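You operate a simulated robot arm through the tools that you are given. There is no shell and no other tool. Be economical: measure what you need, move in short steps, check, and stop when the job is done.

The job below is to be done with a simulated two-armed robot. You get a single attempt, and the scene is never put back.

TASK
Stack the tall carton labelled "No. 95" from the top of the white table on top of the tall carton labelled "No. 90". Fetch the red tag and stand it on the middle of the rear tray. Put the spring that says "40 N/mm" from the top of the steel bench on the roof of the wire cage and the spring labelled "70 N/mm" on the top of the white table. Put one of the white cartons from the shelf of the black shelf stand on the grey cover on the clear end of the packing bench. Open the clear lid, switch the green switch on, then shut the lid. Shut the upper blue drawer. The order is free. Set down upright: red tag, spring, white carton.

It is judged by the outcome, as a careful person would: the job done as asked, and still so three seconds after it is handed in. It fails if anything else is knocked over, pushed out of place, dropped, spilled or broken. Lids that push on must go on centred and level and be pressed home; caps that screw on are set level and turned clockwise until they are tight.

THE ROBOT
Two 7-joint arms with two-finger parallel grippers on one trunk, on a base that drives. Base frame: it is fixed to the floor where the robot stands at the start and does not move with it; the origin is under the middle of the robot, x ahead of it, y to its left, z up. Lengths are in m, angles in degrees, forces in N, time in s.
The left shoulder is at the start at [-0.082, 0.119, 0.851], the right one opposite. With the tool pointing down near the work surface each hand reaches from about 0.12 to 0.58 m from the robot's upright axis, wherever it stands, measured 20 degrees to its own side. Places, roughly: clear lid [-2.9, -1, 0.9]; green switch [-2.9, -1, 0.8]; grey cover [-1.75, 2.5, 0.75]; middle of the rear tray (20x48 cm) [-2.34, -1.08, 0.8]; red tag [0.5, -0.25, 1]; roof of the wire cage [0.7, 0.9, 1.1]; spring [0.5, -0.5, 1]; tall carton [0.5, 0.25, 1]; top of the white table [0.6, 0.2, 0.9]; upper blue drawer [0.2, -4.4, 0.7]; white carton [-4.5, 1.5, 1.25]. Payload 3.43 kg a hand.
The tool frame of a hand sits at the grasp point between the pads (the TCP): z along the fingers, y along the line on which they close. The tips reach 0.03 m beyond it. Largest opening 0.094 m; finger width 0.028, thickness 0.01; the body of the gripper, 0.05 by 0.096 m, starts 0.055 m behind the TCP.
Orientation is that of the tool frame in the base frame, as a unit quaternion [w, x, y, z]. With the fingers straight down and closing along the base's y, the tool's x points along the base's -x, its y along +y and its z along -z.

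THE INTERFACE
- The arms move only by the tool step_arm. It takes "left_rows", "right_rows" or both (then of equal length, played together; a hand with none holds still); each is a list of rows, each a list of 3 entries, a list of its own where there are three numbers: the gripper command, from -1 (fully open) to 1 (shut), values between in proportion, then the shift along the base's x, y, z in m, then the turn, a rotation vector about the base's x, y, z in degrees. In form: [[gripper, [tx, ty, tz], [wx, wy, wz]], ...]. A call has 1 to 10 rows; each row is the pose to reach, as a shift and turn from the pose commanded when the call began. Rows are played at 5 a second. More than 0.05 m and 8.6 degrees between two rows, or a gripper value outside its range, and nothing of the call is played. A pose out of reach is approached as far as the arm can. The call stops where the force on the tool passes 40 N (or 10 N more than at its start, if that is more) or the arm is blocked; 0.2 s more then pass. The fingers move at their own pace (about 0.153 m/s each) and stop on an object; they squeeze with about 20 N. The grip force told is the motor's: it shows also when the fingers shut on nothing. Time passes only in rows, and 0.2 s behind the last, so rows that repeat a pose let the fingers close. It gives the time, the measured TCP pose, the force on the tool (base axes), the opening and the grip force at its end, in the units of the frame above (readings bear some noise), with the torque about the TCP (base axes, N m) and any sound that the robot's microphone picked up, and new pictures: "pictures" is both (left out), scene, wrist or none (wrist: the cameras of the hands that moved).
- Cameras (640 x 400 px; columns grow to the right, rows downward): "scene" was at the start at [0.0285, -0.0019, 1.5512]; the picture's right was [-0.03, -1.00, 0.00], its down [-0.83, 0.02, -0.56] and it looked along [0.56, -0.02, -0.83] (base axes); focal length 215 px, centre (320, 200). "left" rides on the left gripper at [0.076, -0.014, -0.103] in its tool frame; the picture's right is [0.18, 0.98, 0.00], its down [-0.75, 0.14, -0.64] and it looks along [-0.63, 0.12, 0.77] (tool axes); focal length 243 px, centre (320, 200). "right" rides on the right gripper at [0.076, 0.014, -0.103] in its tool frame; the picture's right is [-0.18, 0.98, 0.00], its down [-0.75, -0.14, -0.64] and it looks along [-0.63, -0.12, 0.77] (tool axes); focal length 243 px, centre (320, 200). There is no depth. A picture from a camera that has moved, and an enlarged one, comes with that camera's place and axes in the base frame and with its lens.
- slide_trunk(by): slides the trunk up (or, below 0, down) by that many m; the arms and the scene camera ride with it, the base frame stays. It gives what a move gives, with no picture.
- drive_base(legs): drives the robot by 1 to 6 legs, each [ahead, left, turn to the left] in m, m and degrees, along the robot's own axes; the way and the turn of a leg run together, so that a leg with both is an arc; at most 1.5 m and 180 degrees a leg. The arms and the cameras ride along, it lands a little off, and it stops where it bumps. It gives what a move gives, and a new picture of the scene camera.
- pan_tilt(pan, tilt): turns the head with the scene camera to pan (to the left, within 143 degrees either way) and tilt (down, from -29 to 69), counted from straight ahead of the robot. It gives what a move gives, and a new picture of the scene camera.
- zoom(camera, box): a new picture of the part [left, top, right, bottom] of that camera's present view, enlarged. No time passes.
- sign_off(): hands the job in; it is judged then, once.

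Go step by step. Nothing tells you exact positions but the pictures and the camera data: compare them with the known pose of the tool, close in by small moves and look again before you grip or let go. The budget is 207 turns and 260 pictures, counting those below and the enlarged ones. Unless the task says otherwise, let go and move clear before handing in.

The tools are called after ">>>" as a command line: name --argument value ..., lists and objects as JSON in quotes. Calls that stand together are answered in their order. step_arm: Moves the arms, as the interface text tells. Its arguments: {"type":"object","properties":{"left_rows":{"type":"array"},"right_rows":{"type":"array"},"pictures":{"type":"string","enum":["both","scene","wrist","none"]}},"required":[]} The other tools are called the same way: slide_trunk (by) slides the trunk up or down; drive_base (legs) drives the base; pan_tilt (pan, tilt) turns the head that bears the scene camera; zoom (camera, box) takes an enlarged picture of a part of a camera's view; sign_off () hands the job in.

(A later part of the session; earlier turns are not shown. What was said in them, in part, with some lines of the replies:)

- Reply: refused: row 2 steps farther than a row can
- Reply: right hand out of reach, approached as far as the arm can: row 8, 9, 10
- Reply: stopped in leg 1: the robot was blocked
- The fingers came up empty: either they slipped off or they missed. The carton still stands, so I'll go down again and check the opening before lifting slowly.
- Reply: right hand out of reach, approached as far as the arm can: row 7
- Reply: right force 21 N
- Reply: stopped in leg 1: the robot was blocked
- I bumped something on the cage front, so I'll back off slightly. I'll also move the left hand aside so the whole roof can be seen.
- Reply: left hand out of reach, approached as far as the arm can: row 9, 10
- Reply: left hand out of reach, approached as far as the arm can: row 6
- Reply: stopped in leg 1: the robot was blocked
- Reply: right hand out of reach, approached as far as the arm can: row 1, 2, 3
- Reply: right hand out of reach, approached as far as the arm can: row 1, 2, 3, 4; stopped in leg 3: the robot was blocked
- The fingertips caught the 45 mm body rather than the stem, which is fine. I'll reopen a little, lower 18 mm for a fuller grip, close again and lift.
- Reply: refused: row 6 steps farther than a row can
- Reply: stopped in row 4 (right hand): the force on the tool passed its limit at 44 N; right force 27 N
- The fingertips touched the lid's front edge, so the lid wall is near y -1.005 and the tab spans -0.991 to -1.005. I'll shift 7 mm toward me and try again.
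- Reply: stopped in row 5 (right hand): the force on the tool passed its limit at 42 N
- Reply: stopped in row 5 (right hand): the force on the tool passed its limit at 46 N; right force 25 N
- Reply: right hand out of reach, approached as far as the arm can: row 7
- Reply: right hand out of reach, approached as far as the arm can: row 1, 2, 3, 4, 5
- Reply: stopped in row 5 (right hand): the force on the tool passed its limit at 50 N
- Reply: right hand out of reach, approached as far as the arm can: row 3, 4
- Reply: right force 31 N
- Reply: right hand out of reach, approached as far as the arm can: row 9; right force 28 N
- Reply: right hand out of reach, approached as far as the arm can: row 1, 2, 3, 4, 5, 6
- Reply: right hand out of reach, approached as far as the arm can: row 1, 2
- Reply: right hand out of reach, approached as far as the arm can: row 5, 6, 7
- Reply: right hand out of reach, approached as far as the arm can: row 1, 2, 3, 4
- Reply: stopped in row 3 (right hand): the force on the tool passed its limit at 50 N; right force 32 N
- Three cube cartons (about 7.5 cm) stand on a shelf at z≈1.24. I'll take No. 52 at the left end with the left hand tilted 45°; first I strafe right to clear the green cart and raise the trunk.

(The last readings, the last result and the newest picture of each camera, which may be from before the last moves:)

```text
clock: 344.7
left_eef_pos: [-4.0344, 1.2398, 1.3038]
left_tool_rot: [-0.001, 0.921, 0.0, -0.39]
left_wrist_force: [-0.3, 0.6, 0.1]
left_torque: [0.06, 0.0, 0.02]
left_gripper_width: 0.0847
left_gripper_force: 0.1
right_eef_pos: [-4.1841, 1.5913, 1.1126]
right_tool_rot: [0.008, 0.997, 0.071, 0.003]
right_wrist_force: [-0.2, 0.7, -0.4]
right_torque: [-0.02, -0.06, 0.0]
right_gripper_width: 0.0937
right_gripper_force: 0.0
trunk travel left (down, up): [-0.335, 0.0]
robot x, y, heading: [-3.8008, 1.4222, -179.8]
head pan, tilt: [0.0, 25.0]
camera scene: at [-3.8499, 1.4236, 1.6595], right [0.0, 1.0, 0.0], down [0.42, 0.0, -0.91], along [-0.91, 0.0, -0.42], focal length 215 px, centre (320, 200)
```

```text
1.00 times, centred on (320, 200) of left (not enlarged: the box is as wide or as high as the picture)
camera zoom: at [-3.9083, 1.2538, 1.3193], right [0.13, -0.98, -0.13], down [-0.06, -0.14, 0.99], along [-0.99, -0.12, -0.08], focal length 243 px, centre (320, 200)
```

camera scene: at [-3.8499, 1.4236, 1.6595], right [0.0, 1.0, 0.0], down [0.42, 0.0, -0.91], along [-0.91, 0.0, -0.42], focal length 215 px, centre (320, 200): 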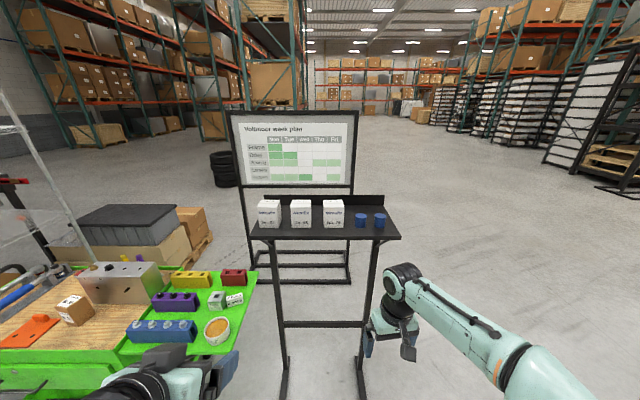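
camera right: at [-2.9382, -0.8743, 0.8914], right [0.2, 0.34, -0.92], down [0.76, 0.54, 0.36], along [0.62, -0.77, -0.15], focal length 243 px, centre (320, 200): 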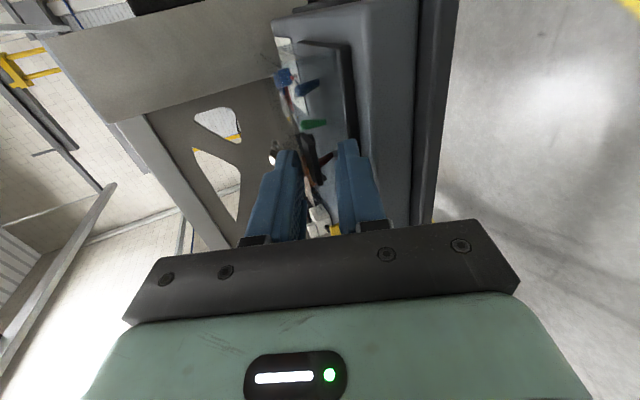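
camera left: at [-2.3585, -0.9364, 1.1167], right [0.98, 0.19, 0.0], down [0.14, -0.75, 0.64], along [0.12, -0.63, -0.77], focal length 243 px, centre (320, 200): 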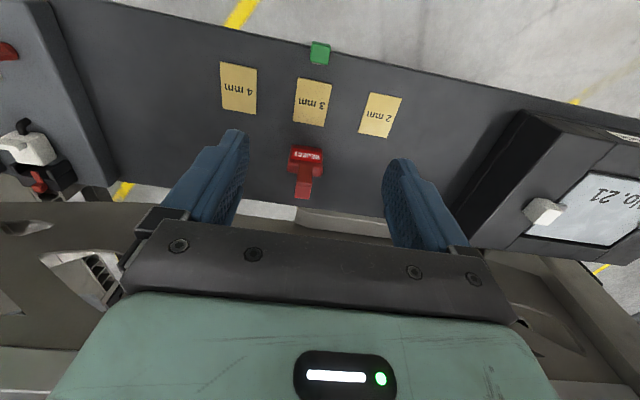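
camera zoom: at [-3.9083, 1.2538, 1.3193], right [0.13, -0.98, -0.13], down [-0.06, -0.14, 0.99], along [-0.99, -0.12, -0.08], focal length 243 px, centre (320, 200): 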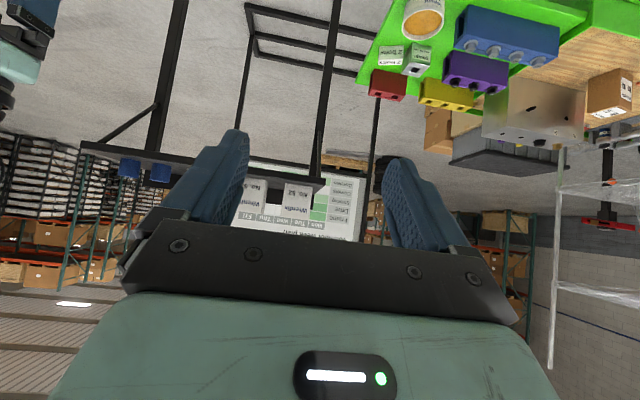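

Carton 52 is centred near (-4.548, 1.235), z 1.24–1.33, on the shelf at 1.238. I'll drive closer with the tilted hand at carton height.

>>> drive_base --legs '[[0, -0.04, 0], [0.27, 0, 0]]'

>>> zoom --camera "left" --box '[0, 0, 640, 400]'

>>> zoom --camera "scene" --box '[170, 200, 370, 340]'

```text
clock: 347.1
left_eef_pos: [-4.2828, 1.2805, 1.3027]
left_tool_rot: [-0.002, 0.921, 0.0, -0.389]
left_wrist_force: [-0.6, -0.5, -0.2]
left_torque: [0.0, 0.01, -0.01]
left_gripper_width: 0.0847
left_gripper_force: 0.0
right_eef_pos: [-4.4247, 1.6306, 1.1118]
right_tool_rot: [0.008, 0.997, 0.07, 0.013]
right_wrist_force: [-0.4, 0.1, -0.2]
right_torque: [0.02, 0.0, 0.01]
right_gripper_width: 0.0941
right_gripper_force: 0.1
trunk travel left (down, up): [-0.335, 0.0]
robot x, y, heading: [-4.0502, 1.4628, -180.0]
head pan, tilt: [0.0, 25.0]
stopped in leg 2: the force on the tool passed its limit at 117 N (the readings are from after the stop); the commanded pose is now the measured one
camera scene: at [-4.0973, 1.4636, 1.6596], right [0.0, 1.0, 0.0], down [0.42, 0.0, -0.91], along [-0.91, 0.0, -0.42], focal length 215 px, centre (320, 200)
```

scene: 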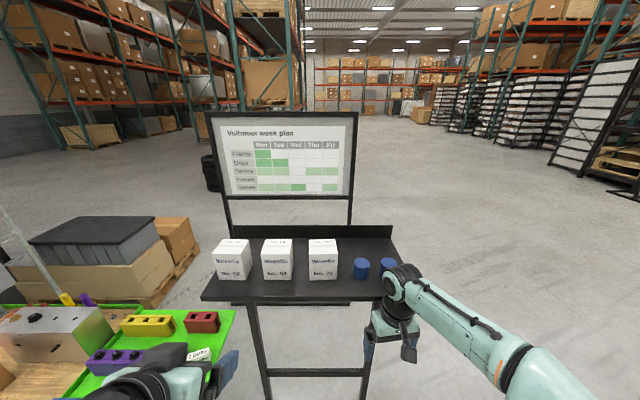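

```text
1.00 times, centred on (320, 200) of left (not enlarged: the box is as wide or as high as the picture)
camera zoom: at [-4.1563, 1.2937, 1.3194], right [0.13, -0.98, -0.13], down [-0.07, -0.14, 0.99], along [-0.99, -0.12, -0.08], focal length 243 px, centre (320, 200)
```

zoom: 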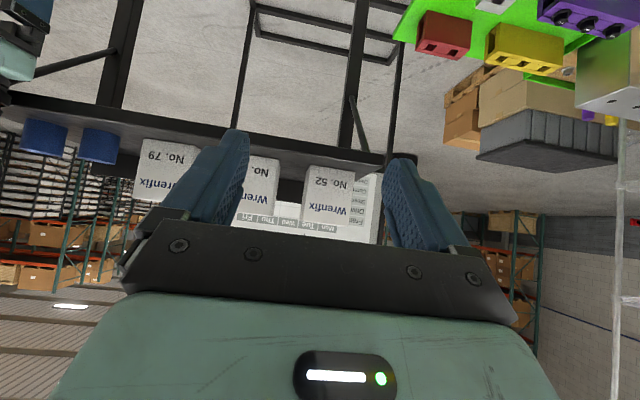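

```text
2.86 times, centred on (270, 270) of scene
camera zoom: at [-4.0973, 1.4636, 1.6596], right [0.0, 1.0, 0.0], down [0.42, 0.0, -0.91], along [-0.91, 0.0, -0.42], focal length 616 px, centre (463, 0)
```

zoom: 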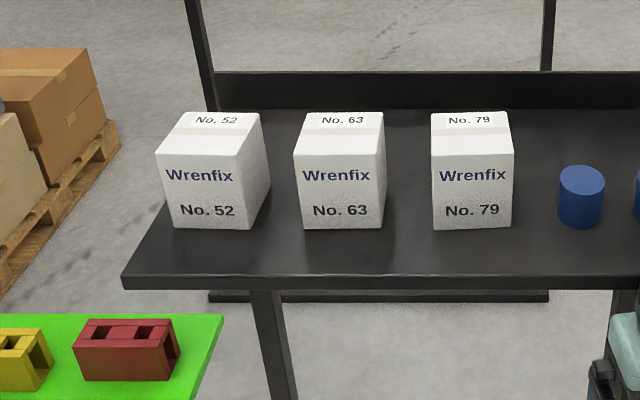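

My right hand bumped the shelf's front edge; nothing fell, and the shelf still measures in the same place. I'll back off a little and tuck the right hand away.

>>> drive_base --legs '[[-0.05, 0, 0]]'

>>> step_arm --right_rows '[[-1, [0.03, 0, 0], [0, 0, 0]], [-1, [0.07, 0.02, 0], [0, 0, 0]], [-1, [0.11, 0.04, 0], [0, 0, 0]], [-1, [0.15, 0.06, 0], [0, 0, 0]], [-1, [0.18, 0.08, -0.03], [0, 0, 0]], [-1, [0.2, 0.09, -0.07], [0, 0, 0]]]' --pictures "scene"

>>> zoom --camera "scene" --box '[190, 190, 410, 330]'

```text
clock: 348.0
left_eef_pos: [-4.2362, 1.2799, 1.3038]
left_tool_rot: [-0.001, 0.921, -0.001, -0.389]
left_wrist_force: [-0.7, -0.3, -0.4]
left_torque: [-0.01, 0.01, 0.01]
left_gripper_width: 0.0846
left_gripper_force: 0.1
right_eef_pos: [-4.378, 1.6318, 1.1127]
right_tool_rot: [0.007, 0.997, 0.07, 0.012]
right_wrist_force: [0.2, 0.1, 0.6]
right_torque: [0.0, 0.05, 0.0]
right_gripper_width: 0.0943
right_gripper_force: 0.1
trunk travel left (down, up): [-0.335, 0.0]
robot x, y, heading: [-4.0031, 1.4643, 179.9]
head pan, tilt: [0.0, 25.0]
camera scene: at [-4.0503, 1.4633, 1.66], right [0.0, 1.0, 0.0], down [0.42, 0.0, -0.91], along [-0.91, 0.0, -0.42], focal length 215 px, centre (320, 200)
```

scene: 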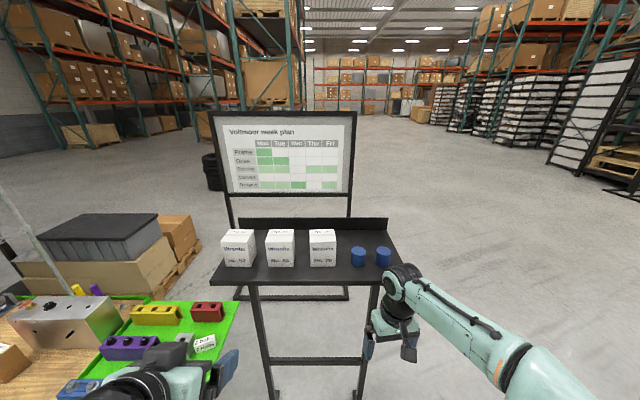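

```text
clock: 349.4
left_eef_pos: [-4.2347, 1.2809, 1.3044]
left_tool_rot: [-0.001, 0.921, 0.0, -0.389]
left_wrist_force: [-0.3, -0.8, 0.3]
left_torque: [0.01, 0.02, 0.03]
left_gripper_width: 0.0849
left_gripper_force: 0.0
right_eef_pos: [-4.1738, 1.7194, 1.0408]
right_tool_rot: [0.007, 0.997, 0.07, 0.012]
right_wrist_force: [0.6, -0.5, -0.4]
right_torque: [0.0, -0.02, 0.01]
right_gripper_width: 0.094
right_gripper_force: 0.1
trunk travel left (down, up): [-0.335, 0.0]
robot x, y, heading: [-4.0018, 1.461, 179.9]
head pan, tilt: [0.0, 25.0]
camera scene: at [-4.0479, 1.4634, 1.6596], right [0.0, 1.0, 0.0], down [0.42, 0.0, -0.91], along [-0.91, 0.0, -0.42], focal length 215 px, centre (320, 200)
```

scene: 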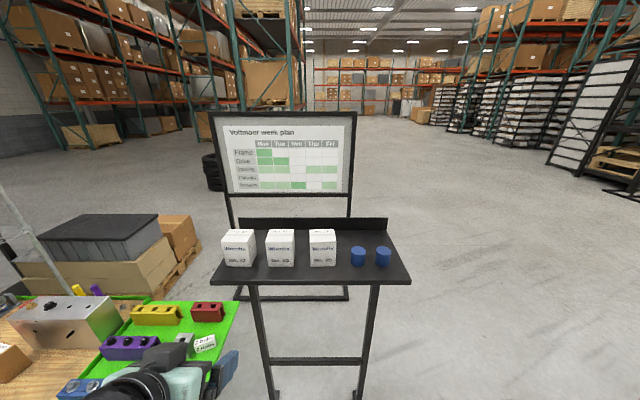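

```text
2.86 times, centred on (300, 260) of scene
camera zoom: at [-4.0479, 1.4634, 1.6596], right [0.0, 1.0, 0.0], down [0.42, 0.0, -0.91], along [-0.91, 0.0, -0.42], focal length 616 px, centre (377, 29)
```

zoom: 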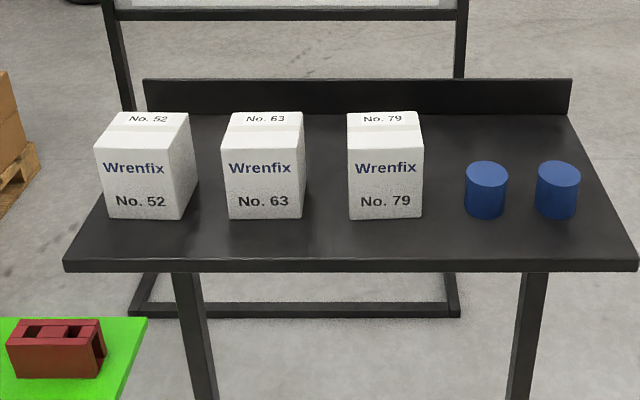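

The shelf and cartons are unmoved. I'll drive 7 cm closer and bring the left hand just in front of carton 52, fully open.

>>> drive_base --legs '[[0.07, 0, 0]]'

>>> step_arm --left_rows '[[-1, [-0.03, -0.01, 0.02], [0, 0, 0]], [-1, [-0.06, -0.025, 0.03], [0, 0, 0]], [-1, [-0.09, -0.04, 0.04], [0, 0, 0]], [-1, [-0.12, -0.047, 0.045], [0, 0, 0]], [-1, [-0.14, -0.047, 0.045], [0, 0, 0]], [-1, [-0.14, -0.047, 0.045], [0, 0, 0]]]' --pictures "both"

>>> zoom --camera "scene" --box '[160, 190, 400, 350]'

```text
clock: 350.4
left_eef_pos: [-4.3002, 1.2809, 1.3029]
left_tool_rot: [0.0, 0.921, 0.001, -0.39]
left_wrist_force: [0.0, 0.1, 0.0]
left_torque: [0.01, -0.03, 0.01]
left_gripper_width: 0.0843
left_gripper_force: 0.0
right_eef_pos: [-4.2416, 1.7191, 1.0421]
right_tool_rot: [0.007, 0.997, 0.07, 0.013]
right_wrist_force: [-0.3, 0.4, 1.0]
right_torque: [0.01, -0.03, -0.02]
right_gripper_width: 0.0939
right_gripper_force: 0.1
trunk travel left (down, up): [-0.335, 0.0]
robot x, y, heading: [-4.0708, 1.4644, 179.9]
head pan, tilt: [0.0, 25.0]
camera scene: at [-4.1147, 1.4633, 1.6593], right [0.0, 1.0, 0.0], down [0.42, 0.0, -0.91], along [-0.91, 0.0, -0.42], focal length 215 px, centre (320, 200)
```

scene: 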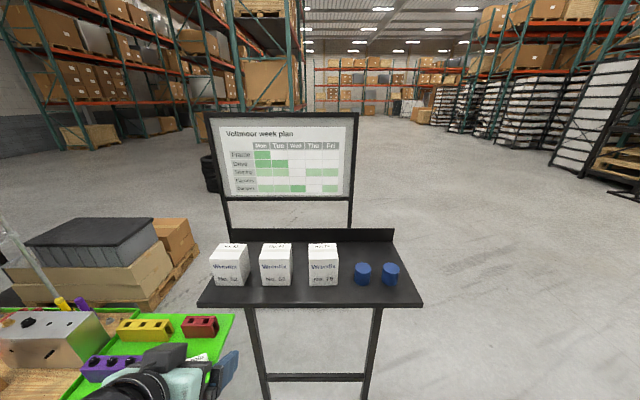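

```text
clock: 351.8
left_eef_pos: [-4.4411, 1.2326, 1.3473]
left_tool_rot: [-0.002, 0.921, 0.0, -0.39]
left_wrist_force: [-0.1, 0.8, 0.2]
left_torque: [0.01, 0.03, 0.02]
left_gripper_width: 0.0941
left_gripper_force: 0.1
right_eef_pos: [-4.2422, 1.7191, 1.0419]
right_tool_rot: [0.007, 0.997, 0.07, 0.012]
right_wrist_force: [-0.1, -0.1, -1.0]
right_torque: [-0.02, 0.01, -0.03]
right_gripper_width: 0.0939
right_gripper_force: 0.1
trunk travel left (down, up): [-0.335, 0.0]
robot x, y, heading: [-4.0736, 1.4619, 180.1]
head pan, tilt: [0.0, 25.0]
camera scene: at [-4.1153, 1.4632, 1.6596], right [0.0, 1.0, 0.0], down [0.42, 0.0, -0.91], along [-0.91, 0.0, -0.42], focal length 215 px, centre (320, 200)
camera left: at [-4.3154, 1.2451, 1.3634], right [0.13, -0.98, -0.13], down [-0.07, -0.14, 0.99], along [-0.99, -0.12, -0.08], focal length 243 px, centre (320, 200)
```

scene: 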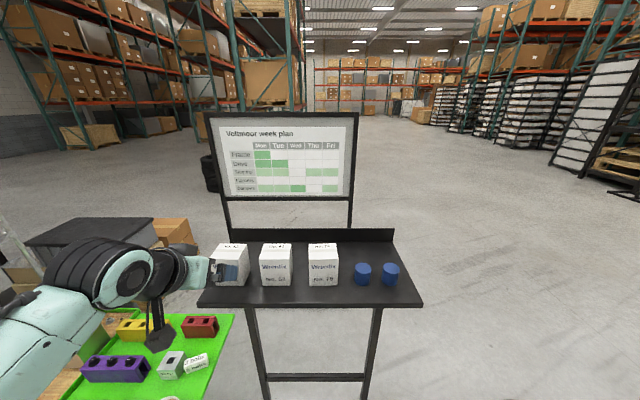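
left: 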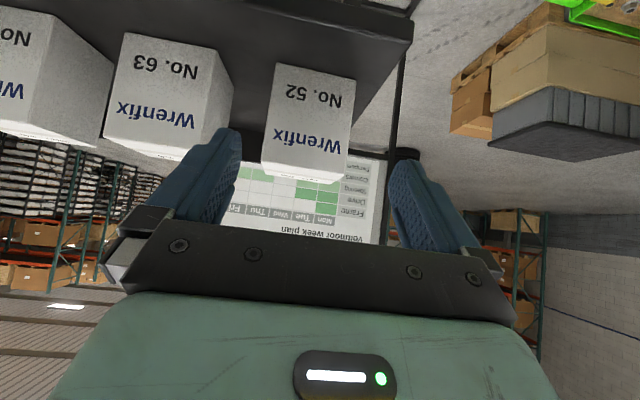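

```text
2.50 times, centred on (280, 270) of scene
camera zoom: at [-4.1153, 1.4632, 1.6596], right [0.0, 1.0, 0.0], down [0.42, 0.0, -0.91], along [-0.91, 0.0, -0.42], focal length 538 px, centre (420, 25)
```

zoom: 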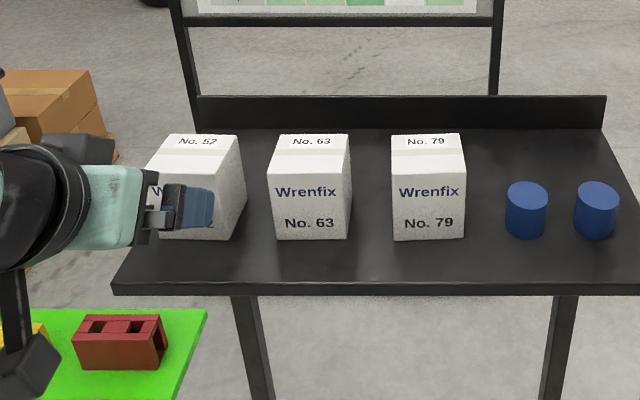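

Carton centre y is 1.2375 and my hand is at 1.2326. I'll move in around it with a 5 mm correction and grip.

>>> step_arm --left_rows '[[-1, [-0.01, 0.005, 0], [0, 0, 0]], [-1, [-0.04, 0.005, -0.018], [0, 0, 0]], [-1, [-0.075, 0.005, -0.038], [0, 0, 0]], [-1, [-0.1, 0.005, -0.055], [0, 0, 0]], [-1, [-0.1, 0.005, -0.055], [0, 0, 0]]]' --pictures "wrist"

>>> step_arm --left_rows '[[0, [0, 0, 0], [0, 0, 0]], [1, [0, 0, 0], [0, 0, 0]], [1, [0, 0, 0], [0, 0, 0]], [1, [0, 0, 0], [0, 0, 0]]]' --pictures "both"

```text
clock: 353.0
left_eef_pos: [-4.5401, 1.2362, 1.2939]
left_tool_rot: [-0.002, 0.921, 0.0, -0.388]
left_wrist_force: [0.1, 0.2, -0.4]
left_torque: [0.01, 0.02, 0.01]
left_gripper_width: 0.0943
left_gripper_force: 0.0
right_eef_pos: [-4.2419, 1.7199, 1.0411]
right_tool_rot: [0.007, 0.997, 0.071, 0.013]
right_wrist_force: [-0.4, 0.3, -0.2]
right_torque: [0.0, 0.04, 0.0]
right_gripper_width: 0.0942
right_gripper_force: 0.2
trunk travel left (down, up): [-0.335, 0.0]
robot x, y, heading: [-4.0689, 1.4633, 180.0]
head pan, tilt: [0.0, 25.0]
camera left: at [-4.4139, 1.2502, 1.3097], right [0.13, -0.98, -0.14], down [-0.07, -0.14, 0.99], along [-0.99, -0.12, -0.08], focal length 243 px, centre (320, 200)
```

left: 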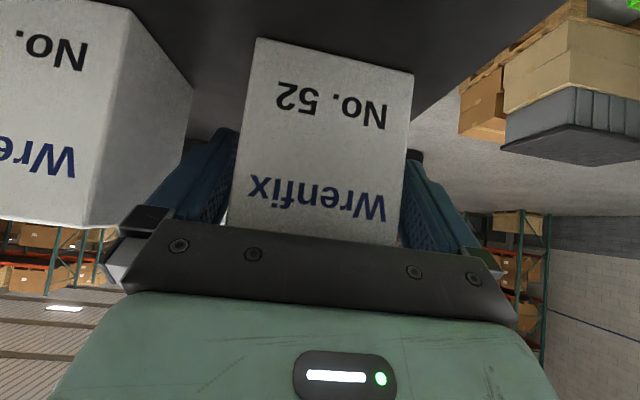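

```text
clock: 354.0
left_eef_pos: [-4.5405, 1.2377, 1.2944]
left_tool_rot: [-0.001, 0.921, 0.001, -0.389]
left_wrist_force: [-0.8, 1.4, -0.3]
left_torque: [0.25, 0.18, -0.07]
left_gripper_width: 0.0745
left_gripper_force: 19.7
right_eef_pos: [-4.2428, 1.7197, 1.0425]
right_tool_rot: [0.007, 0.997, 0.071, 0.012]
right_wrist_force: [0.7, 1.1, 0.5]
right_torque: [0.0, 0.01, 0.01]
right_gripper_width: 0.0938
right_gripper_force: 0.0
trunk travel left (down, up): [-0.335, 0.0]
robot x, y, heading: [-4.0686, 1.4647, 180.0]
head pan, tilt: [0.0, 25.0]
camera scene: at [-4.1157, 1.4637, 1.6596], right [0.0, 1.0, 0.0], down [0.42, 0.0, -0.91], along [-0.91, 0.0, -0.42], focal length 215 px, centre (320, 200)
camera left: at [-4.414, 1.2506, 1.3099], right [0.13, -0.98, -0.14], down [-0.07, -0.14, 0.99], along [-0.99, -0.12, -0.08], focal length 243 px, centre (320, 200)
```

scene: 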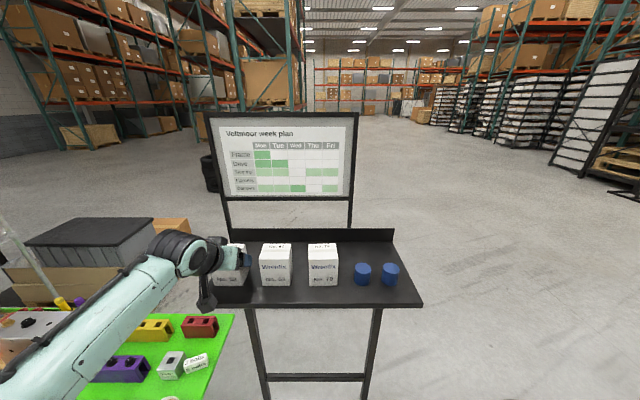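
left: 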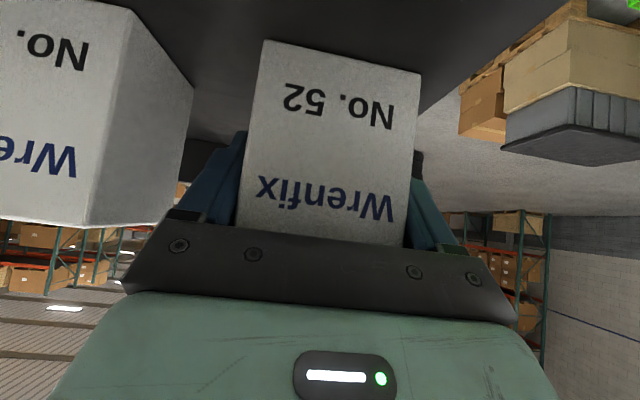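

Gripped (74.5 mm). I'll lift slowly and pull it back toward me.

>>> step_arm --left_rows '[[1, [0, 0, 0.004], [0, 0, 0]], [1, [0, 0, 0.01], [0, 0, 0]], [1, [0, 0, 0.018], [0, 0, 0]], [1, [0, 0, 0.028], [0, 0, 0]], [1, [0.01, 0, 0.036], [0, 0, 0]], [1, [0.025, 0, 0.04], [0, 0, 0]], [1, [0.045, 0, 0.04], [0, 0, 0]], [1, [0.065, 0, 0.04], [0, 0, 0]], [1, [0.085, 0, 0.04], [0, 0, 0]], [1, [0.105, 0, 0.04], [0, 0, 0]]]' --pictures "both"

>>> step_arm --left_rows '[[1, [0.02, 0, 0], [0, 0, 0]], [1, [0.045, 0, 0], [0, 0, 0]], [1, [0.07, 0, 0], [0, 0, 0]], [1, [0.095, 0, -0.01], [0, 0, 0]], [1, [0.115, 0, -0.03], [0, 0, 0]], [1, [0.13, 0, -0.05], [0, 0, 0]]]' --pictures "none"

```text
clock: 356.2
left_eef_pos: [-4.4351, 1.2363, 1.333]
left_tool_rot: [-0.001, 0.921, 0.001, -0.389]
left_wrist_force: [-0.7, 0.3, -3.8]
left_torque: [0.0, 0.0, -0.02]
left_gripper_width: 0.0745
left_gripper_force: 19.5
right_eef_pos: [-4.2431, 1.719, 1.0425]
right_tool_rot: [0.007, 0.997, 0.071, 0.012]
right_wrist_force: [-0.4, 0.4, 0.5]
right_torque: [0.03, 0.01, 0.03]
right_gripper_width: 0.0942
right_gripper_force: 0.0
trunk travel left (down, up): [-0.335, 0.0]
robot x, y, heading: [-4.0713, 1.4605, 180.1]
head pan, tilt: [0.0, 25.0]
camera scene: at [-4.115, 1.4631, 1.6596], right [0.0, 1.0, 0.0], down [0.42, 0.0, -0.91], along [-0.91, 0.0, -0.42], focal length 215 px, centre (320, 200)
camera left: at [-4.308, 1.2512, 1.349], right [0.13, -0.98, -0.13], down [-0.07, -0.14, 0.99], along [-0.99, -0.12, -0.08], focal length 243 px, centre (320, 200)
```

scene: 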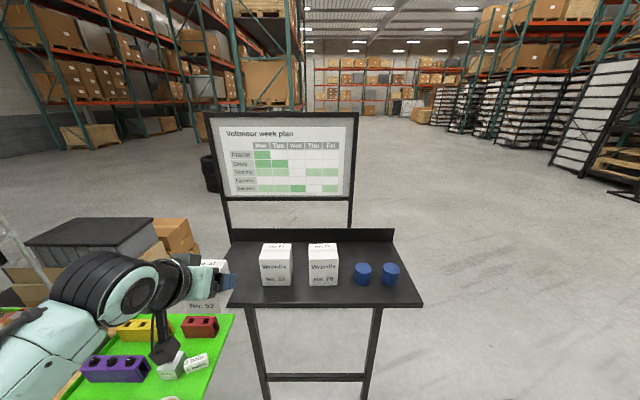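
left: 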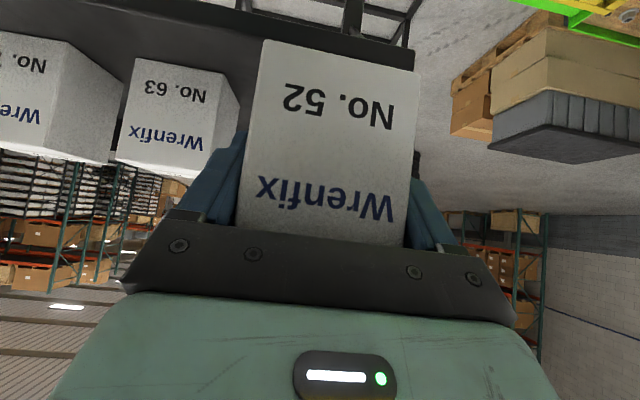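

```text
clock: 357.6
left_eef_pos: [-4.3062, 1.2381, 1.2842]
left_tool_rot: [-0.002, 0.921, 0.0, -0.389]
left_wrist_force: [0.3, -0.7, -3.0]
left_torque: [-0.01, 0.0, -0.03]
left_gripper_width: 0.0745
left_gripper_force: 20.3
right_eef_pos: [-4.242, 1.7193, 1.0417]
right_tool_rot: [0.006, 0.997, 0.07, 0.012]
right_wrist_force: [-0.4, -0.4, 0.2]
right_torque: [0.04, 0.04, -0.01]
right_gripper_width: 0.0939
right_gripper_force: 0.0
trunk travel left (down, up): [-0.335, 0.0]
robot x, y, heading: [-4.0671, 1.4644, 179.8]
head pan, tilt: [0.0, 25.0]
```

Carton 52 is in hand; the others are still in place. I'll back away, turn around and go to the left end of the packing bench.

>>> drive_base --legs '[[-1.0, 0, 0], [0, 0, -180], [0, 1.1, 0]]'

>>> pan_tilt --pan 0 --tilt 35

```text
clock: 379.8
left_eef_pos: [-2.7861, 2.7738, 1.2844]
left_tool_rot: [0.389, 0.027, 0.921, -0.013]
left_wrist_force: [0.0, 0.5, -3.7]
left_torque: [0.02, 0.01, 0.01]
left_gripper_width: 0.0744
left_gripper_force: 19.9
right_eef_pos: [-2.8779, 2.298, 1.0418]
right_tool_rot: [-0.013, -0.041, 0.999, 0.007]
right_wrist_force: [-0.6, 0.0, 1.0]
right_torque: [0.01, 0.01, 0.03]
right_gripper_width: 0.094
right_gripper_force: 0.1
trunk travel left (down, up): [-0.335, 0.0]
robot x, y, heading: [-3.0353, 2.5628, -3.7]
head pan, tilt: [0.0, 25.0]
camera scene: at [-2.9877, 2.5615, 1.6596], right [-0.06, -1.0, 0.0], down [-0.42, 0.02, -0.91], along [0.9, -0.05, -0.42], focal length 215 px, centre (320, 200)
```

scene: 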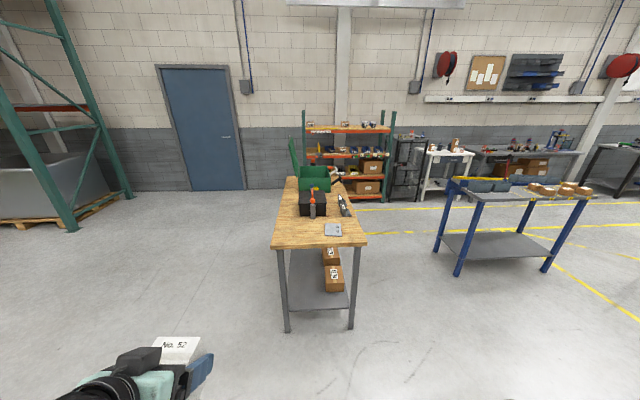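

```text
clock: 380.5
left_eef_pos: [-2.7866, 2.7746, 1.2826]
left_tool_rot: [0.388, 0.027, 0.921, -0.013]
left_wrist_force: [-0.5, 0.0, -3.7]
left_torque: [-0.01, 0.01, 0.01]
left_gripper_width: 0.0744
left_gripper_force: 20.4
right_eef_pos: [-2.8783, 2.2986, 1.0417]
right_tool_rot: [-0.013, -0.041, 0.999, 0.007]
right_wrist_force: [0.1, 0.6, -0.2]
right_torque: [0.01, 0.0, 0.0]
right_gripper_width: 0.0942
right_gripper_force: 0.1
trunk travel left (down, up): [-0.335, 0.0]
robot x, y, heading: [-3.0368, 2.5628, -3.4]
head pan, tilt: [0.0, 35.0]
camera scene: at [-2.9918, 2.5617, 1.6439], right [-0.06, -1.0, 0.0], down [-0.57, 0.03, -0.82], along [0.82, -0.05, -0.57], focal length 215 px, centre (320, 200)
```

scene: 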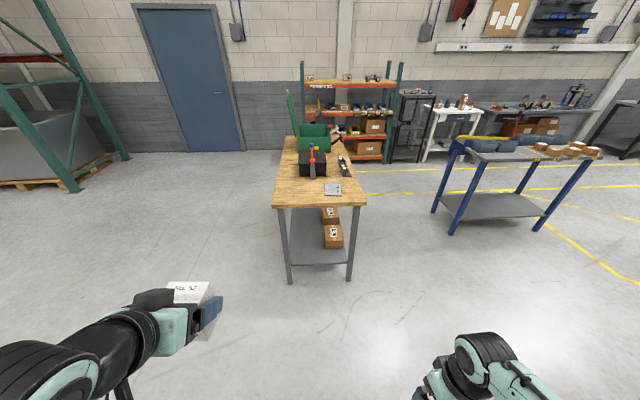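

>>> zoom --camera "scene" --box '[260, 130, 380, 220]'

```text
4.44 times, centred on (320, 175) of scene
camera zoom: at [-2.9918, 2.5617, 1.6439], right [-0.06, -1.0, 0.0], down [-0.57, 0.03, -0.82], along [0.82, -0.05, -0.57], focal length 957 px, centre (320, 311)
```

zoom: 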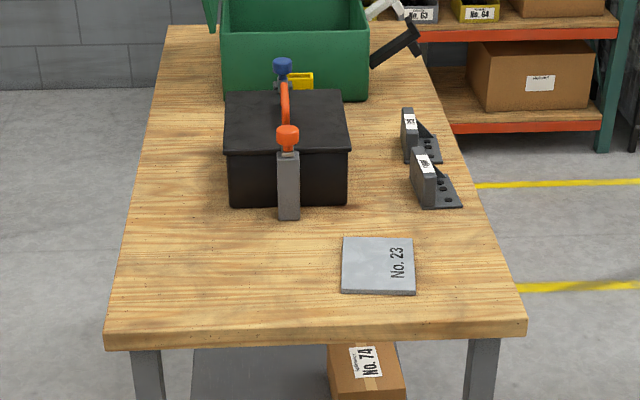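

The cover "No. 23" lies near (-1.745, 2.39) on the bench top (z≈0.86). I'll align and drive up to the bench end.

>>> drive_base --legs '[[0, -0.32, 3.5], [0.6, 0, 0]]'

>>> zoom --camera "scene" --box '[200, 130, 400, 290]'

```text
clock: 386.8
left_eef_pos: [-2.2115, 2.4681, 1.2843]
left_tool_rot: [0.388, 0.003, 0.922, -0.003]
left_wrist_force: [-0.6, -0.1, -3.6]
left_torque: [-0.03, 0.02, 0.0]
left_gripper_width: 0.0743
left_gripper_force: 19.9
right_eef_pos: [-2.2789, 1.9863, 1.0409]
right_tool_rot: [-0.013, -0.068, 0.998, 0.007]
right_wrist_force: [-1.2, -0.5, -0.1]
right_torque: [0.01, 0.02, -0.01]
right_gripper_width: 0.0942
right_gripper_force: 0.0
trunk travel left (down, up): [-0.335, 0.0]
robot x, y, heading: [-2.4527, 2.2448, -0.3]
head pan, tilt: [0.0, 35.0]
camera scene: at [-2.4052, 2.2432, 1.6437], right [0.0, -1.0, 0.0], down [-0.57, 0.0, -0.82], along [0.82, 0.0, -0.57], focal length 215 px, centre (320, 200)
```

scene: 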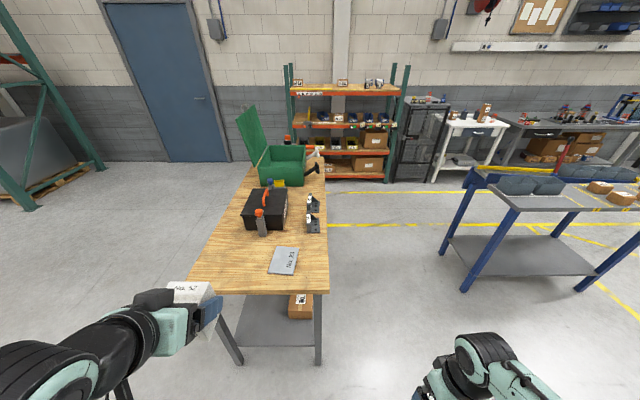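

```text
2.50 times, centred on (300, 210) of scene
camera zoom: at [-2.4052, 2.2432, 1.6437], right [0.0, -1.0, 0.0], down [-0.57, 0.0, -0.82], along [0.82, 0.0, -0.57], focal length 538 px, centre (370, 175)
```

zoom: 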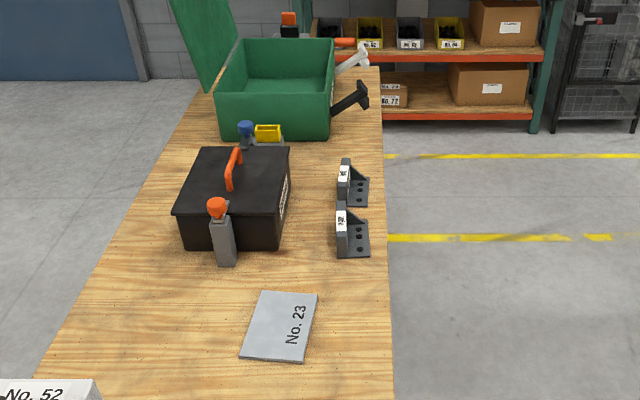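

Triangulated: the cover's centre is (-1.772, 2.403) at z≈0.876. I'll drive the last 22 cm, lower the trunk and bring the carton above it.

>>> drive_base --legs '[[0.21, 0, 0.3]]'

>>> slide_trunk --by -0.1

>>> step_arm --left_rows '[[1, [0.02, -0.008, -0.01], [0, 0, 0]], [1, [0.045, -0.018, -0.03], [0, 0, 0]], [1, [0.07, -0.028, -0.05], [0, 0, 0]], [1, [0.095, -0.038, -0.07], [0, 0, 0]], [1, [0.12, -0.048, -0.09], [0, 0, 0]], [1, [0.145, -0.056, -0.11], [0, 0, 0]], [1, [0.17, -0.062, -0.13], [0, 0, 0]], [1, [0.19, -0.065, -0.145], [0, 0, 0]], [1, [0.2, -0.065, -0.155], [0, 0, 0]]]' --pictures "both"

>>> zoom --camera "scene" --box '[200, 150, 400, 310]'

```text
clock: 388.5
left_eef_pos: [-1.9997, 2.4658, 1.2845]
left_tool_rot: [0.389, 0.003, 0.921, -0.003]
left_wrist_force: [-0.4, -0.1, -4.4]
left_torque: [-0.01, 0.02, 0.03]
left_gripper_width: 0.0743
left_gripper_force: 19.9
right_eef_pos: [-2.0672, 1.9863, 1.041]
right_tool_rot: [-0.013, -0.068, 0.998, 0.007]
right_wrist_force: [-0.1, 0.3, -0.1]
right_torque: [-0.02, -0.01, 0.01]
right_gripper_width: 0.0938
right_gripper_force: 0.1
trunk travel left (down, up): [-0.335, 0.0]
robot x, y, heading: [-2.2382, 2.2381, -0.5]
head pan, tilt: [0.0, 35.0]
camera scene: at [-2.1937, 2.2422, 1.6436], right [0.0, -1.0, 0.0], down [-0.57, 0.0, -0.82], along [0.82, 0.0, -0.57], focal length 215 px, centre (320, 200)
```

scene: 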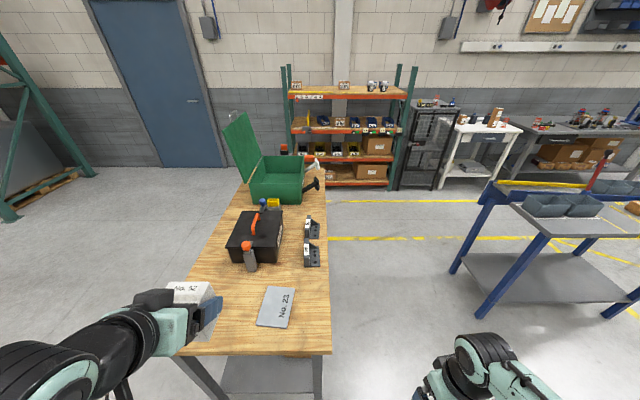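

```text
clock: 389.8
left_eef_pos: [-1.9992, 2.467, 1.1849]
left_tool_rot: [0.389, 0.002, 0.921, -0.002]
left_wrist_force: [-0.3, -0.4, -4.1]
left_torque: [0.01, 0.0, 0.02]
left_gripper_width: 0.0745
left_gripper_force: 20.0
right_eef_pos: [-2.0654, 1.9854, 0.9421]
right_tool_rot: [-0.013, -0.069, 0.998, 0.007]
right_wrist_force: [0.3, -0.1, 0.4]
right_torque: [0.0, -0.01, -0.01]
right_gripper_width: 0.0938
right_gripper_force: 0.0
trunk travel left (down, up): [-0.235, 0.1]
robot x, y, heading: [-2.2398, 2.2429, -0.3]
head pan, tilt: [0.0, 35.0]
```

```text
clock: 391.8
left_eef_pos: [-1.7995, 2.4009, 1.0285]
left_tool_rot: [0.389, 0.002, 0.921, -0.004]
left_wrist_force: [-0.1, 0.2, -3.7]
left_torque: [-0.02, -0.01, -0.01]
left_gripper_width: 0.0744
left_gripper_force: 20.2
right_eef_pos: [-2.0661, 1.9854, 0.9414]
right_tool_rot: [-0.012, -0.069, 0.998, 0.008]
right_wrist_force: [-0.6, -0.5, 0.0]
right_torque: [-0.01, 0.0, 0.0]
right_gripper_width: 0.0942
right_gripper_force: 0.0
trunk travel left (down, up): [-0.235, 0.1]
robot x, y, heading: [-2.2362, 2.244, -0.3]
head pan, tilt: [0.0, 35.0]
camera scene: at [-2.1914, 2.2422, 1.5389], right [0.0, -1.0, 0.0], down [-0.57, 0.0, -0.82], along [0.82, 0.0, -0.57], focal length 215 px, centre (320, 200)
camera left: at [-1.9258, 2.3867, 1.0451], right [-0.12, 0.98, -0.14], down [0.07, 0.14, 0.99], along [0.99, 0.11, -0.08], focal length 243 px, centre (320, 200)
```

scene: 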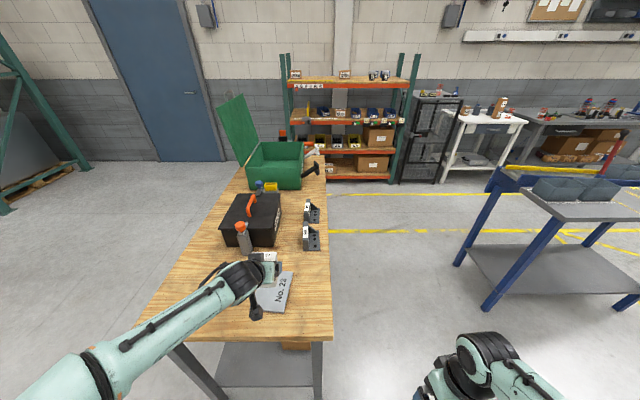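
left: 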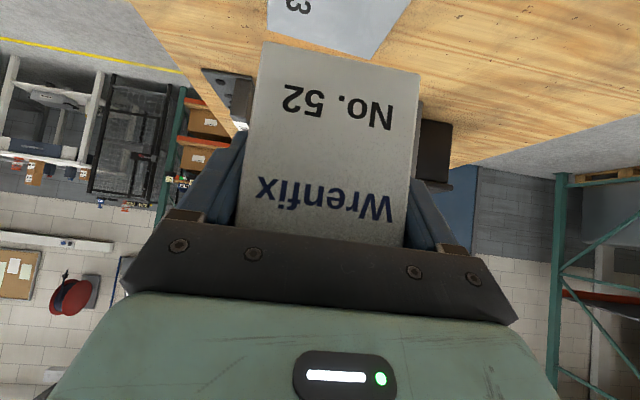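

```text
2.50 times, centred on (300, 230) of scene
camera zoom: at [-2.1914, 2.2422, 1.5389], right [0.0, -1.0, 0.0], down [-0.57, 0.0, -0.82], along [0.82, 0.0, -0.57], focal length 538 px, centre (370, 125)
```

zoom: 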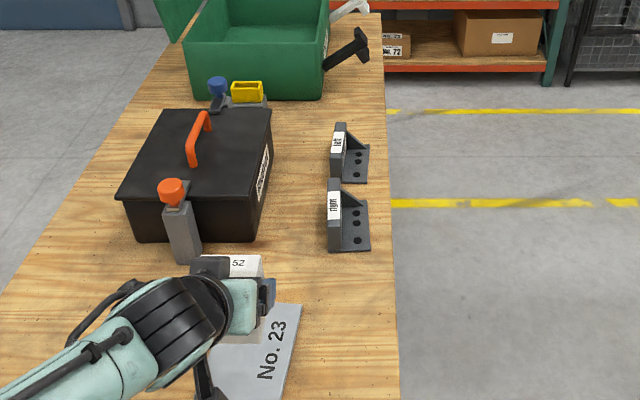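

Carton and cover line up; 1.7 cm more ahead is needed. I'll lower toward contact.

>>> step_arm --left_rows '[[1, [0.01, 0, -0.01], [0, 0, 0]], [1, [0.017, 0, -0.03], [0, 0, 0]], [1, [0.017, 0, -0.05], [0, 0, 0]], [1, [0.017, 0, -0.068], [0, 0, 0]], [1, [0.017, 0, -0.078], [0, 0, 0]], [1, [0.017, 0, -0.082], [0, 0, 0]], [1, [0.017, 0, -0.082], [0, 0, 0]]]' --pictures "wrist"

>>> zoom --camera "scene" --box '[230, 220, 330, 320]'

```text
clock: 393.4
left_eef_pos: [-1.7805, 2.4006, 0.9486]
left_tool_rot: [0.388, 0.003, 0.922, -0.002]
left_wrist_force: [0.0, -0.1, -3.5]
left_torque: [-0.02, -0.03, 0.0]
left_gripper_width: 0.0741
left_gripper_force: 20.2
right_eef_pos: [-2.0671, 1.9849, 0.9412]
right_tool_rot: [-0.013, -0.069, 0.997, 0.007]
right_wrist_force: [-0.6, 0.8, 0.1]
right_torque: [0.02, 0.01, -0.02]
right_gripper_width: 0.094
right_gripper_force: 0.1
trunk travel left (down, up): [-0.235, 0.1]
robot x, y, heading: [-2.2351, 2.2386, -0.3]
head pan, tilt: [0.0, 35.0]
camera left: at [-1.9082, 2.3864, 0.9652], right [-0.12, 0.98, -0.13], down [0.07, 0.14, 0.99], along [0.99, 0.11, -0.08], focal length 243 px, centre (320, 200)
```

left: 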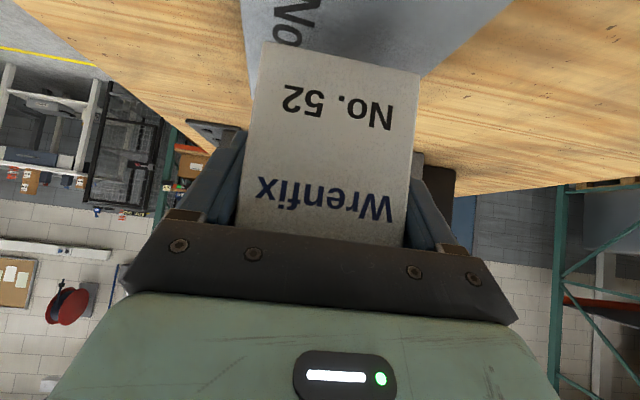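

```text
4.00 times, centred on (280, 270) of scene
camera zoom: at [-2.1917, 2.2421, 1.5389], right [0.0, -1.0, 0.0], down [-0.57, 0.0, -0.82], along [0.82, 0.0, -0.57], focal length 862 px, centre (480, -80)
```

zoom: 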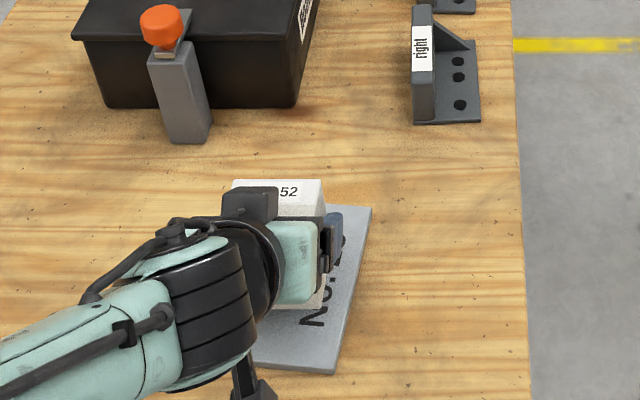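

The carton is centred over the cover. I'll lower the last bit, watching the force.

>>> step_arm --left_rows '[[1, [0, 0, -0.003], [0, 0, 0]], [1, [0, 0, -0.006], [0, 0, 0]], [1, [0, 0, -0.009], [0, 0, 0]], [1, [0, 0, -0.009], [0, 0, 0]]]' --pictures "none"

```text
clock: 394.4
left_eef_pos: [-1.7826, 2.4016, 0.9395]
left_tool_rot: [0.387, 0.002, 0.922, -0.002]
left_wrist_force: [0.2, -0.7, -3.2]
left_torque: [-0.02, -0.02, 0.02]
left_gripper_width: 0.0744
left_gripper_force: 20.4
right_eef_pos: [-2.0659, 1.985, 0.9419]
right_tool_rot: [-0.013, -0.069, 0.998, 0.007]
right_wrist_force: [-0.2, 0.2, 0.6]
right_torque: [0.02, 0.01, 0.0]
right_gripper_width: 0.0941
right_gripper_force: 0.1
trunk travel left (down, up): [-0.235, 0.1]
robot x, y, heading: [-2.239, 2.2422, -0.2]
head pan, tilt: [0.0, 35.0]
```

>>> step_arm --left_rows '[[1, [0, 0, -0.002], [0, 0, 0]], [1, [0, 0, -0.004], [0, 0, 0]], [1, [0, 0, -0.006], [0, 0, 0]], [1, [0, 0, -0.006], [0, 0, 0]]]' --pictures "none"

```text
clock: 395.4
left_eef_pos: [-1.7822, 2.4007, 0.9325]
left_tool_rot: [0.389, 0.002, 0.921, -0.002]
left_wrist_force: [-0.2, 0.0, -3.3]
left_torque: [0.01, 0.01, -0.02]
left_gripper_width: 0.0744
left_gripper_force: 19.8
right_eef_pos: [-2.0666, 1.9845, 0.9408]
right_tool_rot: [-0.014, -0.069, 0.998, 0.007]
right_wrist_force: [0.6, 0.0, -0.1]
right_torque: [-0.01, 0.0, 0.01]
right_gripper_width: 0.0939
right_gripper_force: 0.0
trunk travel left (down, up): [-0.235, 0.1]
robot x, y, heading: [-2.2417, 2.2432, -0.3]
head pan, tilt: [0.0, 35.0]
```

>>> step_arm --left_rows '[[1, [0, 0, -0.002], [0, 0, 0]], [1, [0, 0, -0.004], [0, 0, 0]], [1, [0, 0, -0.006], [0, 0, 0]], [1, [0, 0, -0.006], [0, 0, 0]]]' --pictures "none"

```text
clock: 396.4
left_eef_pos: [-1.7817, 2.4015, 0.9275]
left_tool_rot: [0.388, 0.002, 0.922, -0.003]
left_wrist_force: [0.2, -0.2, -4.4]
left_torque: [0.0, 0.02, 0.0]
left_gripper_width: 0.0745
left_gripper_force: 20.0
right_eef_pos: [-2.0662, 1.9849, 0.9413]
right_tool_rot: [-0.013, -0.069, 0.997, 0.007]
right_wrist_force: [0.2, 0.4, -0.4]
right_torque: [-0.05, 0.0, 0.03]
right_gripper_width: 0.0938
right_gripper_force: 0.2
trunk travel left (down, up): [-0.235, 0.1]
robot x, y, heading: [-2.238, 2.2401, -0.3]
head pan, tilt: [0.0, 35.0]
```

>>> step_arm --left_rows '[[1, [0, 0, -0.002], [0, 0, 0]], [1, [0, 0, -0.004], [0, 0, 0]], [1, [0, 0, -0.006], [0, 0, 0]], [1, [0, 0, -0.006], [0, 0, 0]]]' --pictures "wrist"

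>>> zoom --camera "scene" --box '[230, 220, 330, 320]'

```text
clock: 397.4
left_eef_pos: [-1.782, 2.4007, 0.9236]
left_tool_rot: [0.391, 0.002, 0.92, -0.002]
left_wrist_force: [-0.2, 3.0, 15.7]
left_torque: [0.33, 0.36, -0.01]
left_gripper_width: 0.0745
left_gripper_force: 20.1
right_eef_pos: [-2.067, 1.9846, 0.9401]
right_tool_rot: [-0.011, -0.069, 0.998, 0.007]
right_wrist_force: [0.3, -0.2, 0.1]
right_torque: [0.02, 0.01, -0.03]
right_gripper_width: 0.0937
right_gripper_force: 0.1
trunk travel left (down, up): [-0.235, 0.1]
robot x, y, heading: [-2.2387, 2.2416, -0.2]
head pan, tilt: [0.0, 35.0]
camera left: at [-1.909, 2.3872, 0.939], right [-0.12, 0.98, -0.13], down [0.06, 0.14, 0.99], along [0.99, 0.11, -0.08], focal length 243 px, centre (320, 200)
```

left: 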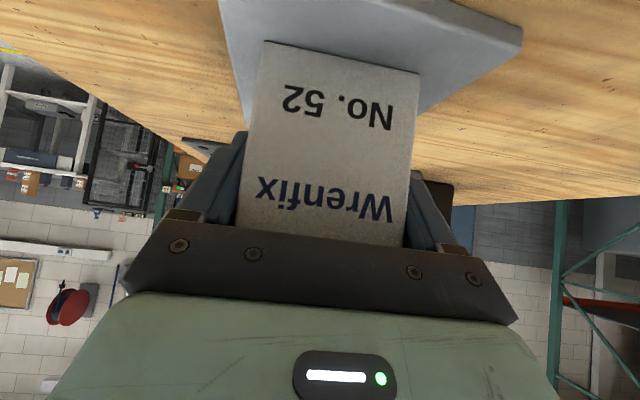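

```text
4.00 times, centred on (280, 270) of scene
camera zoom: at [-2.1931, 2.242, 1.539], right [0.0, -1.0, 0.0], down [-0.57, 0.0, -0.82], along [0.82, 0.0, -0.57], focal length 862 px, centre (480, -80)
```

zoom: 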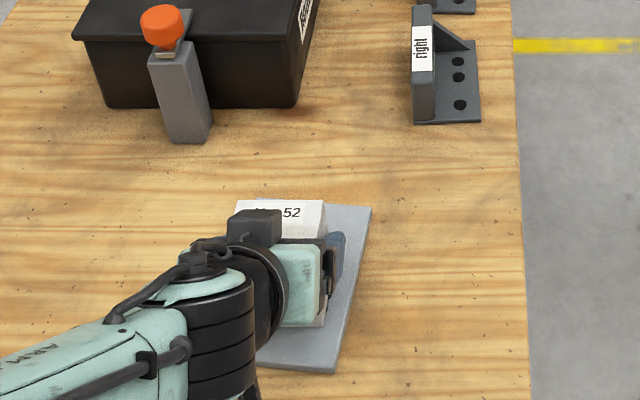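

Contact (16 N); the carton rests on the cover. I'll ease, release, and retreat back along the finger direction.

>>> step_arm --left_rows '[[1, [0, 0, 0.002], [0, 0, 0]], [0.2, [0, 0, 0.002], [0, 0, 0]], [-0.6, [0, 0, 0.002], [0, 0, 0]], [-1, [0, 0, 0.002], [0, 0, 0]], [-1, [0, 0, 0.002], [0, 0, 0]], [-1, [-0.02, 0, 0.022], [0, 0, 0]], [-1, [-0.05, 0, 0.052], [0, 0, 0]], [-1, [-0.08, 0, 0.082], [0, 0, 0]], [-1, [-0.11, 0, 0.112], [0, 0, 0]], [-1, [-0.14, 0, 0.14], [0, 0, 0]]]' --pictures "both"

>>> drive_base --legs '[[-0.35, 0, 0]]'

>>> zoom --camera "scene" --box '[220, 150, 380, 290]'

```text
clock: 399.6
left_eef_pos: [-1.9262, 2.4044, 1.06]
left_tool_rot: [0.389, 0.003, 0.921, -0.002]
left_wrist_force: [0.6, 0.0, 0.4]
left_torque: [0.03, 0.0, 0.01]
left_gripper_width: 0.0938
left_gripper_force: 0.1
right_eef_pos: [-2.0677, 1.9853, 0.9411]
right_tool_rot: [-0.012, -0.069, 0.998, 0.007]
right_wrist_force: [0.3, 0.0, -0.4]
right_torque: [0.01, -0.05, 0.05]
right_gripper_width: 0.0937
right_gripper_force: 0.1
trunk travel left (down, up): [-0.235, 0.1]
robot x, y, heading: [-2.2368, 2.2429, -0.1]
head pan, tilt: [0.0, 35.0]
camera scene: at [-2.193, 2.2421, 1.5389], right [0.0, -1.0, 0.0], down [-0.57, 0.0, -0.82], along [0.82, 0.0, -0.57], focal length 215 px, centre (320, 200)
camera left: at [-2.0515, 2.3903, 1.0769], right [-0.12, 0.98, -0.13], down [0.07, 0.14, 0.99], along [0.99, 0.11, -0.08], focal length 243 px, centre (320, 200)
```

scene: 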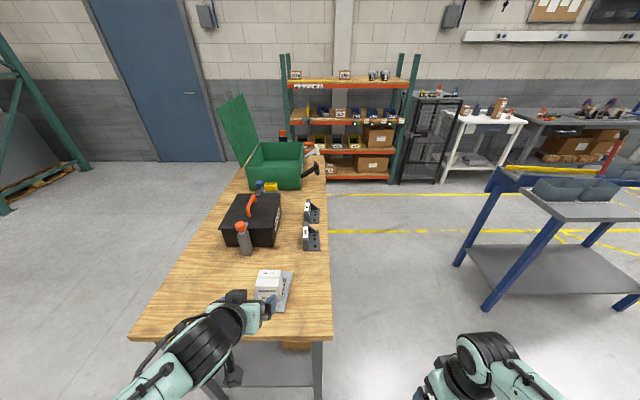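
left: 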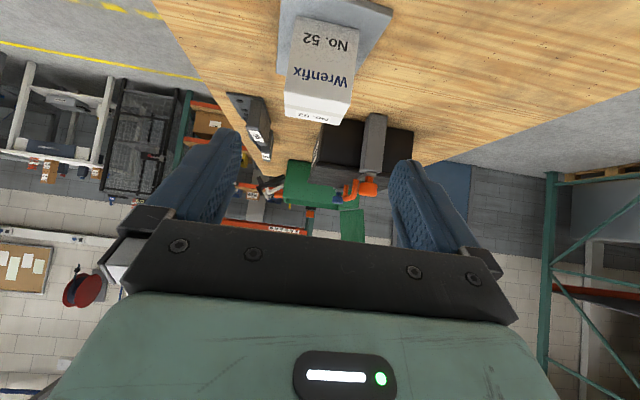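

```text
clock: 401.9
left_eef_pos: [-2.2633, 2.4047, 1.0607]
left_tool_rot: [0.389, 0.005, 0.921, -0.003]
left_wrist_force: [-0.3, -0.4, 0.0]
left_torque: [0.02, -0.05, -0.01]
left_gripper_width: 0.0939
left_gripper_force: 0.1
right_eef_pos: [-2.4105, 1.986, 0.9417]
right_tool_rot: [-0.012, -0.066, 0.998, 0.007]
right_wrist_force: [-0.2, -0.7, -0.6]
right_torque: [0.01, -0.02, 0.0]
right_gripper_width: 0.0939
right_gripper_force: 0.1
trunk travel left (down, up): [-0.235, 0.1]
robot x, y, heading: [-2.5776, 2.2455, -0.6]
head pan, tilt: [0.0, 35.0]
camera scene: at [-2.5336, 2.2444, 1.5389], right [-0.01, -1.0, 0.0], down [-0.57, 0.01, -0.82], along [0.82, -0.01, -0.57], focal length 215 px, centre (320, 200)
```

scene: 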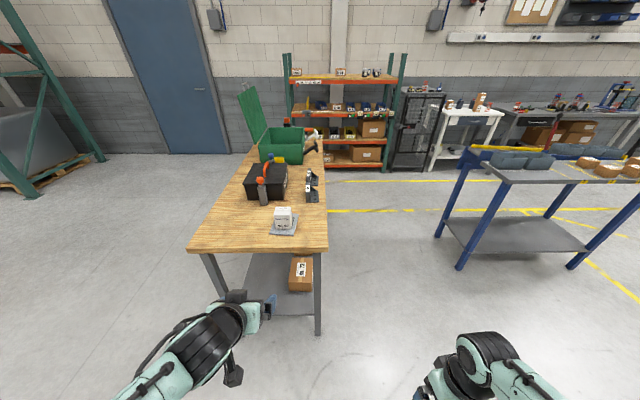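

```text
2.86 times, centred on (300, 220) of scene
camera zoom: at [-2.5336, 2.2444, 1.5389], right [-0.01, -1.0, 0.0], down [-0.57, 0.01, -0.82], along [0.82, -0.01, -0.57], focal length 616 px, centre (377, 143)
```

zoom: 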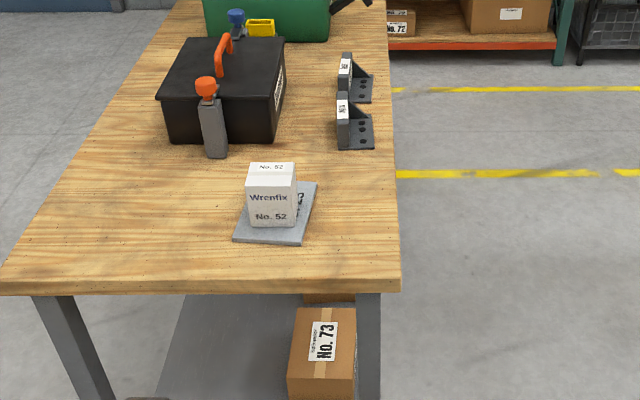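

Carton 52 stands upright in the middle of the grey cover. Everything else asked was checked in place when I did it, so I'm handing in.

>>> sign_off

```text
The job is handed in.
```

I did every item on the list and handed the job in; the final verdict has not come back yet.

- **Cartons:** No. 95 stands on No. 90 on the white table.
- **Red tag:** it stands upright in the middle of the rear tray, just behind the yellow plates lying there.
- **Springs:** the 40 N/mm spring is on the wire cage roof and the 70 N/mm spring is on the white table, both upright.
- **White carton:** No. 52 is upright on the grey cover on the packing bench.
- **Green switch:** it is on, and the clear lid is shut. The switches had no on/off labels, so I took flipping it over from where it stood as "on".
- **Upper blue drawer:** it is shut against its stop.

**Bumps on the way:**
- My base was stopped by contact a few times at the benches and the cage front.
- My right hand hit the front edge of the black shelf stand hard, at about 117 N. The stand measured in the same place afterwards and nothing fell.
- The first grip on carton 95 slipped while lifting. The carton stayed standing and I gripped it again.
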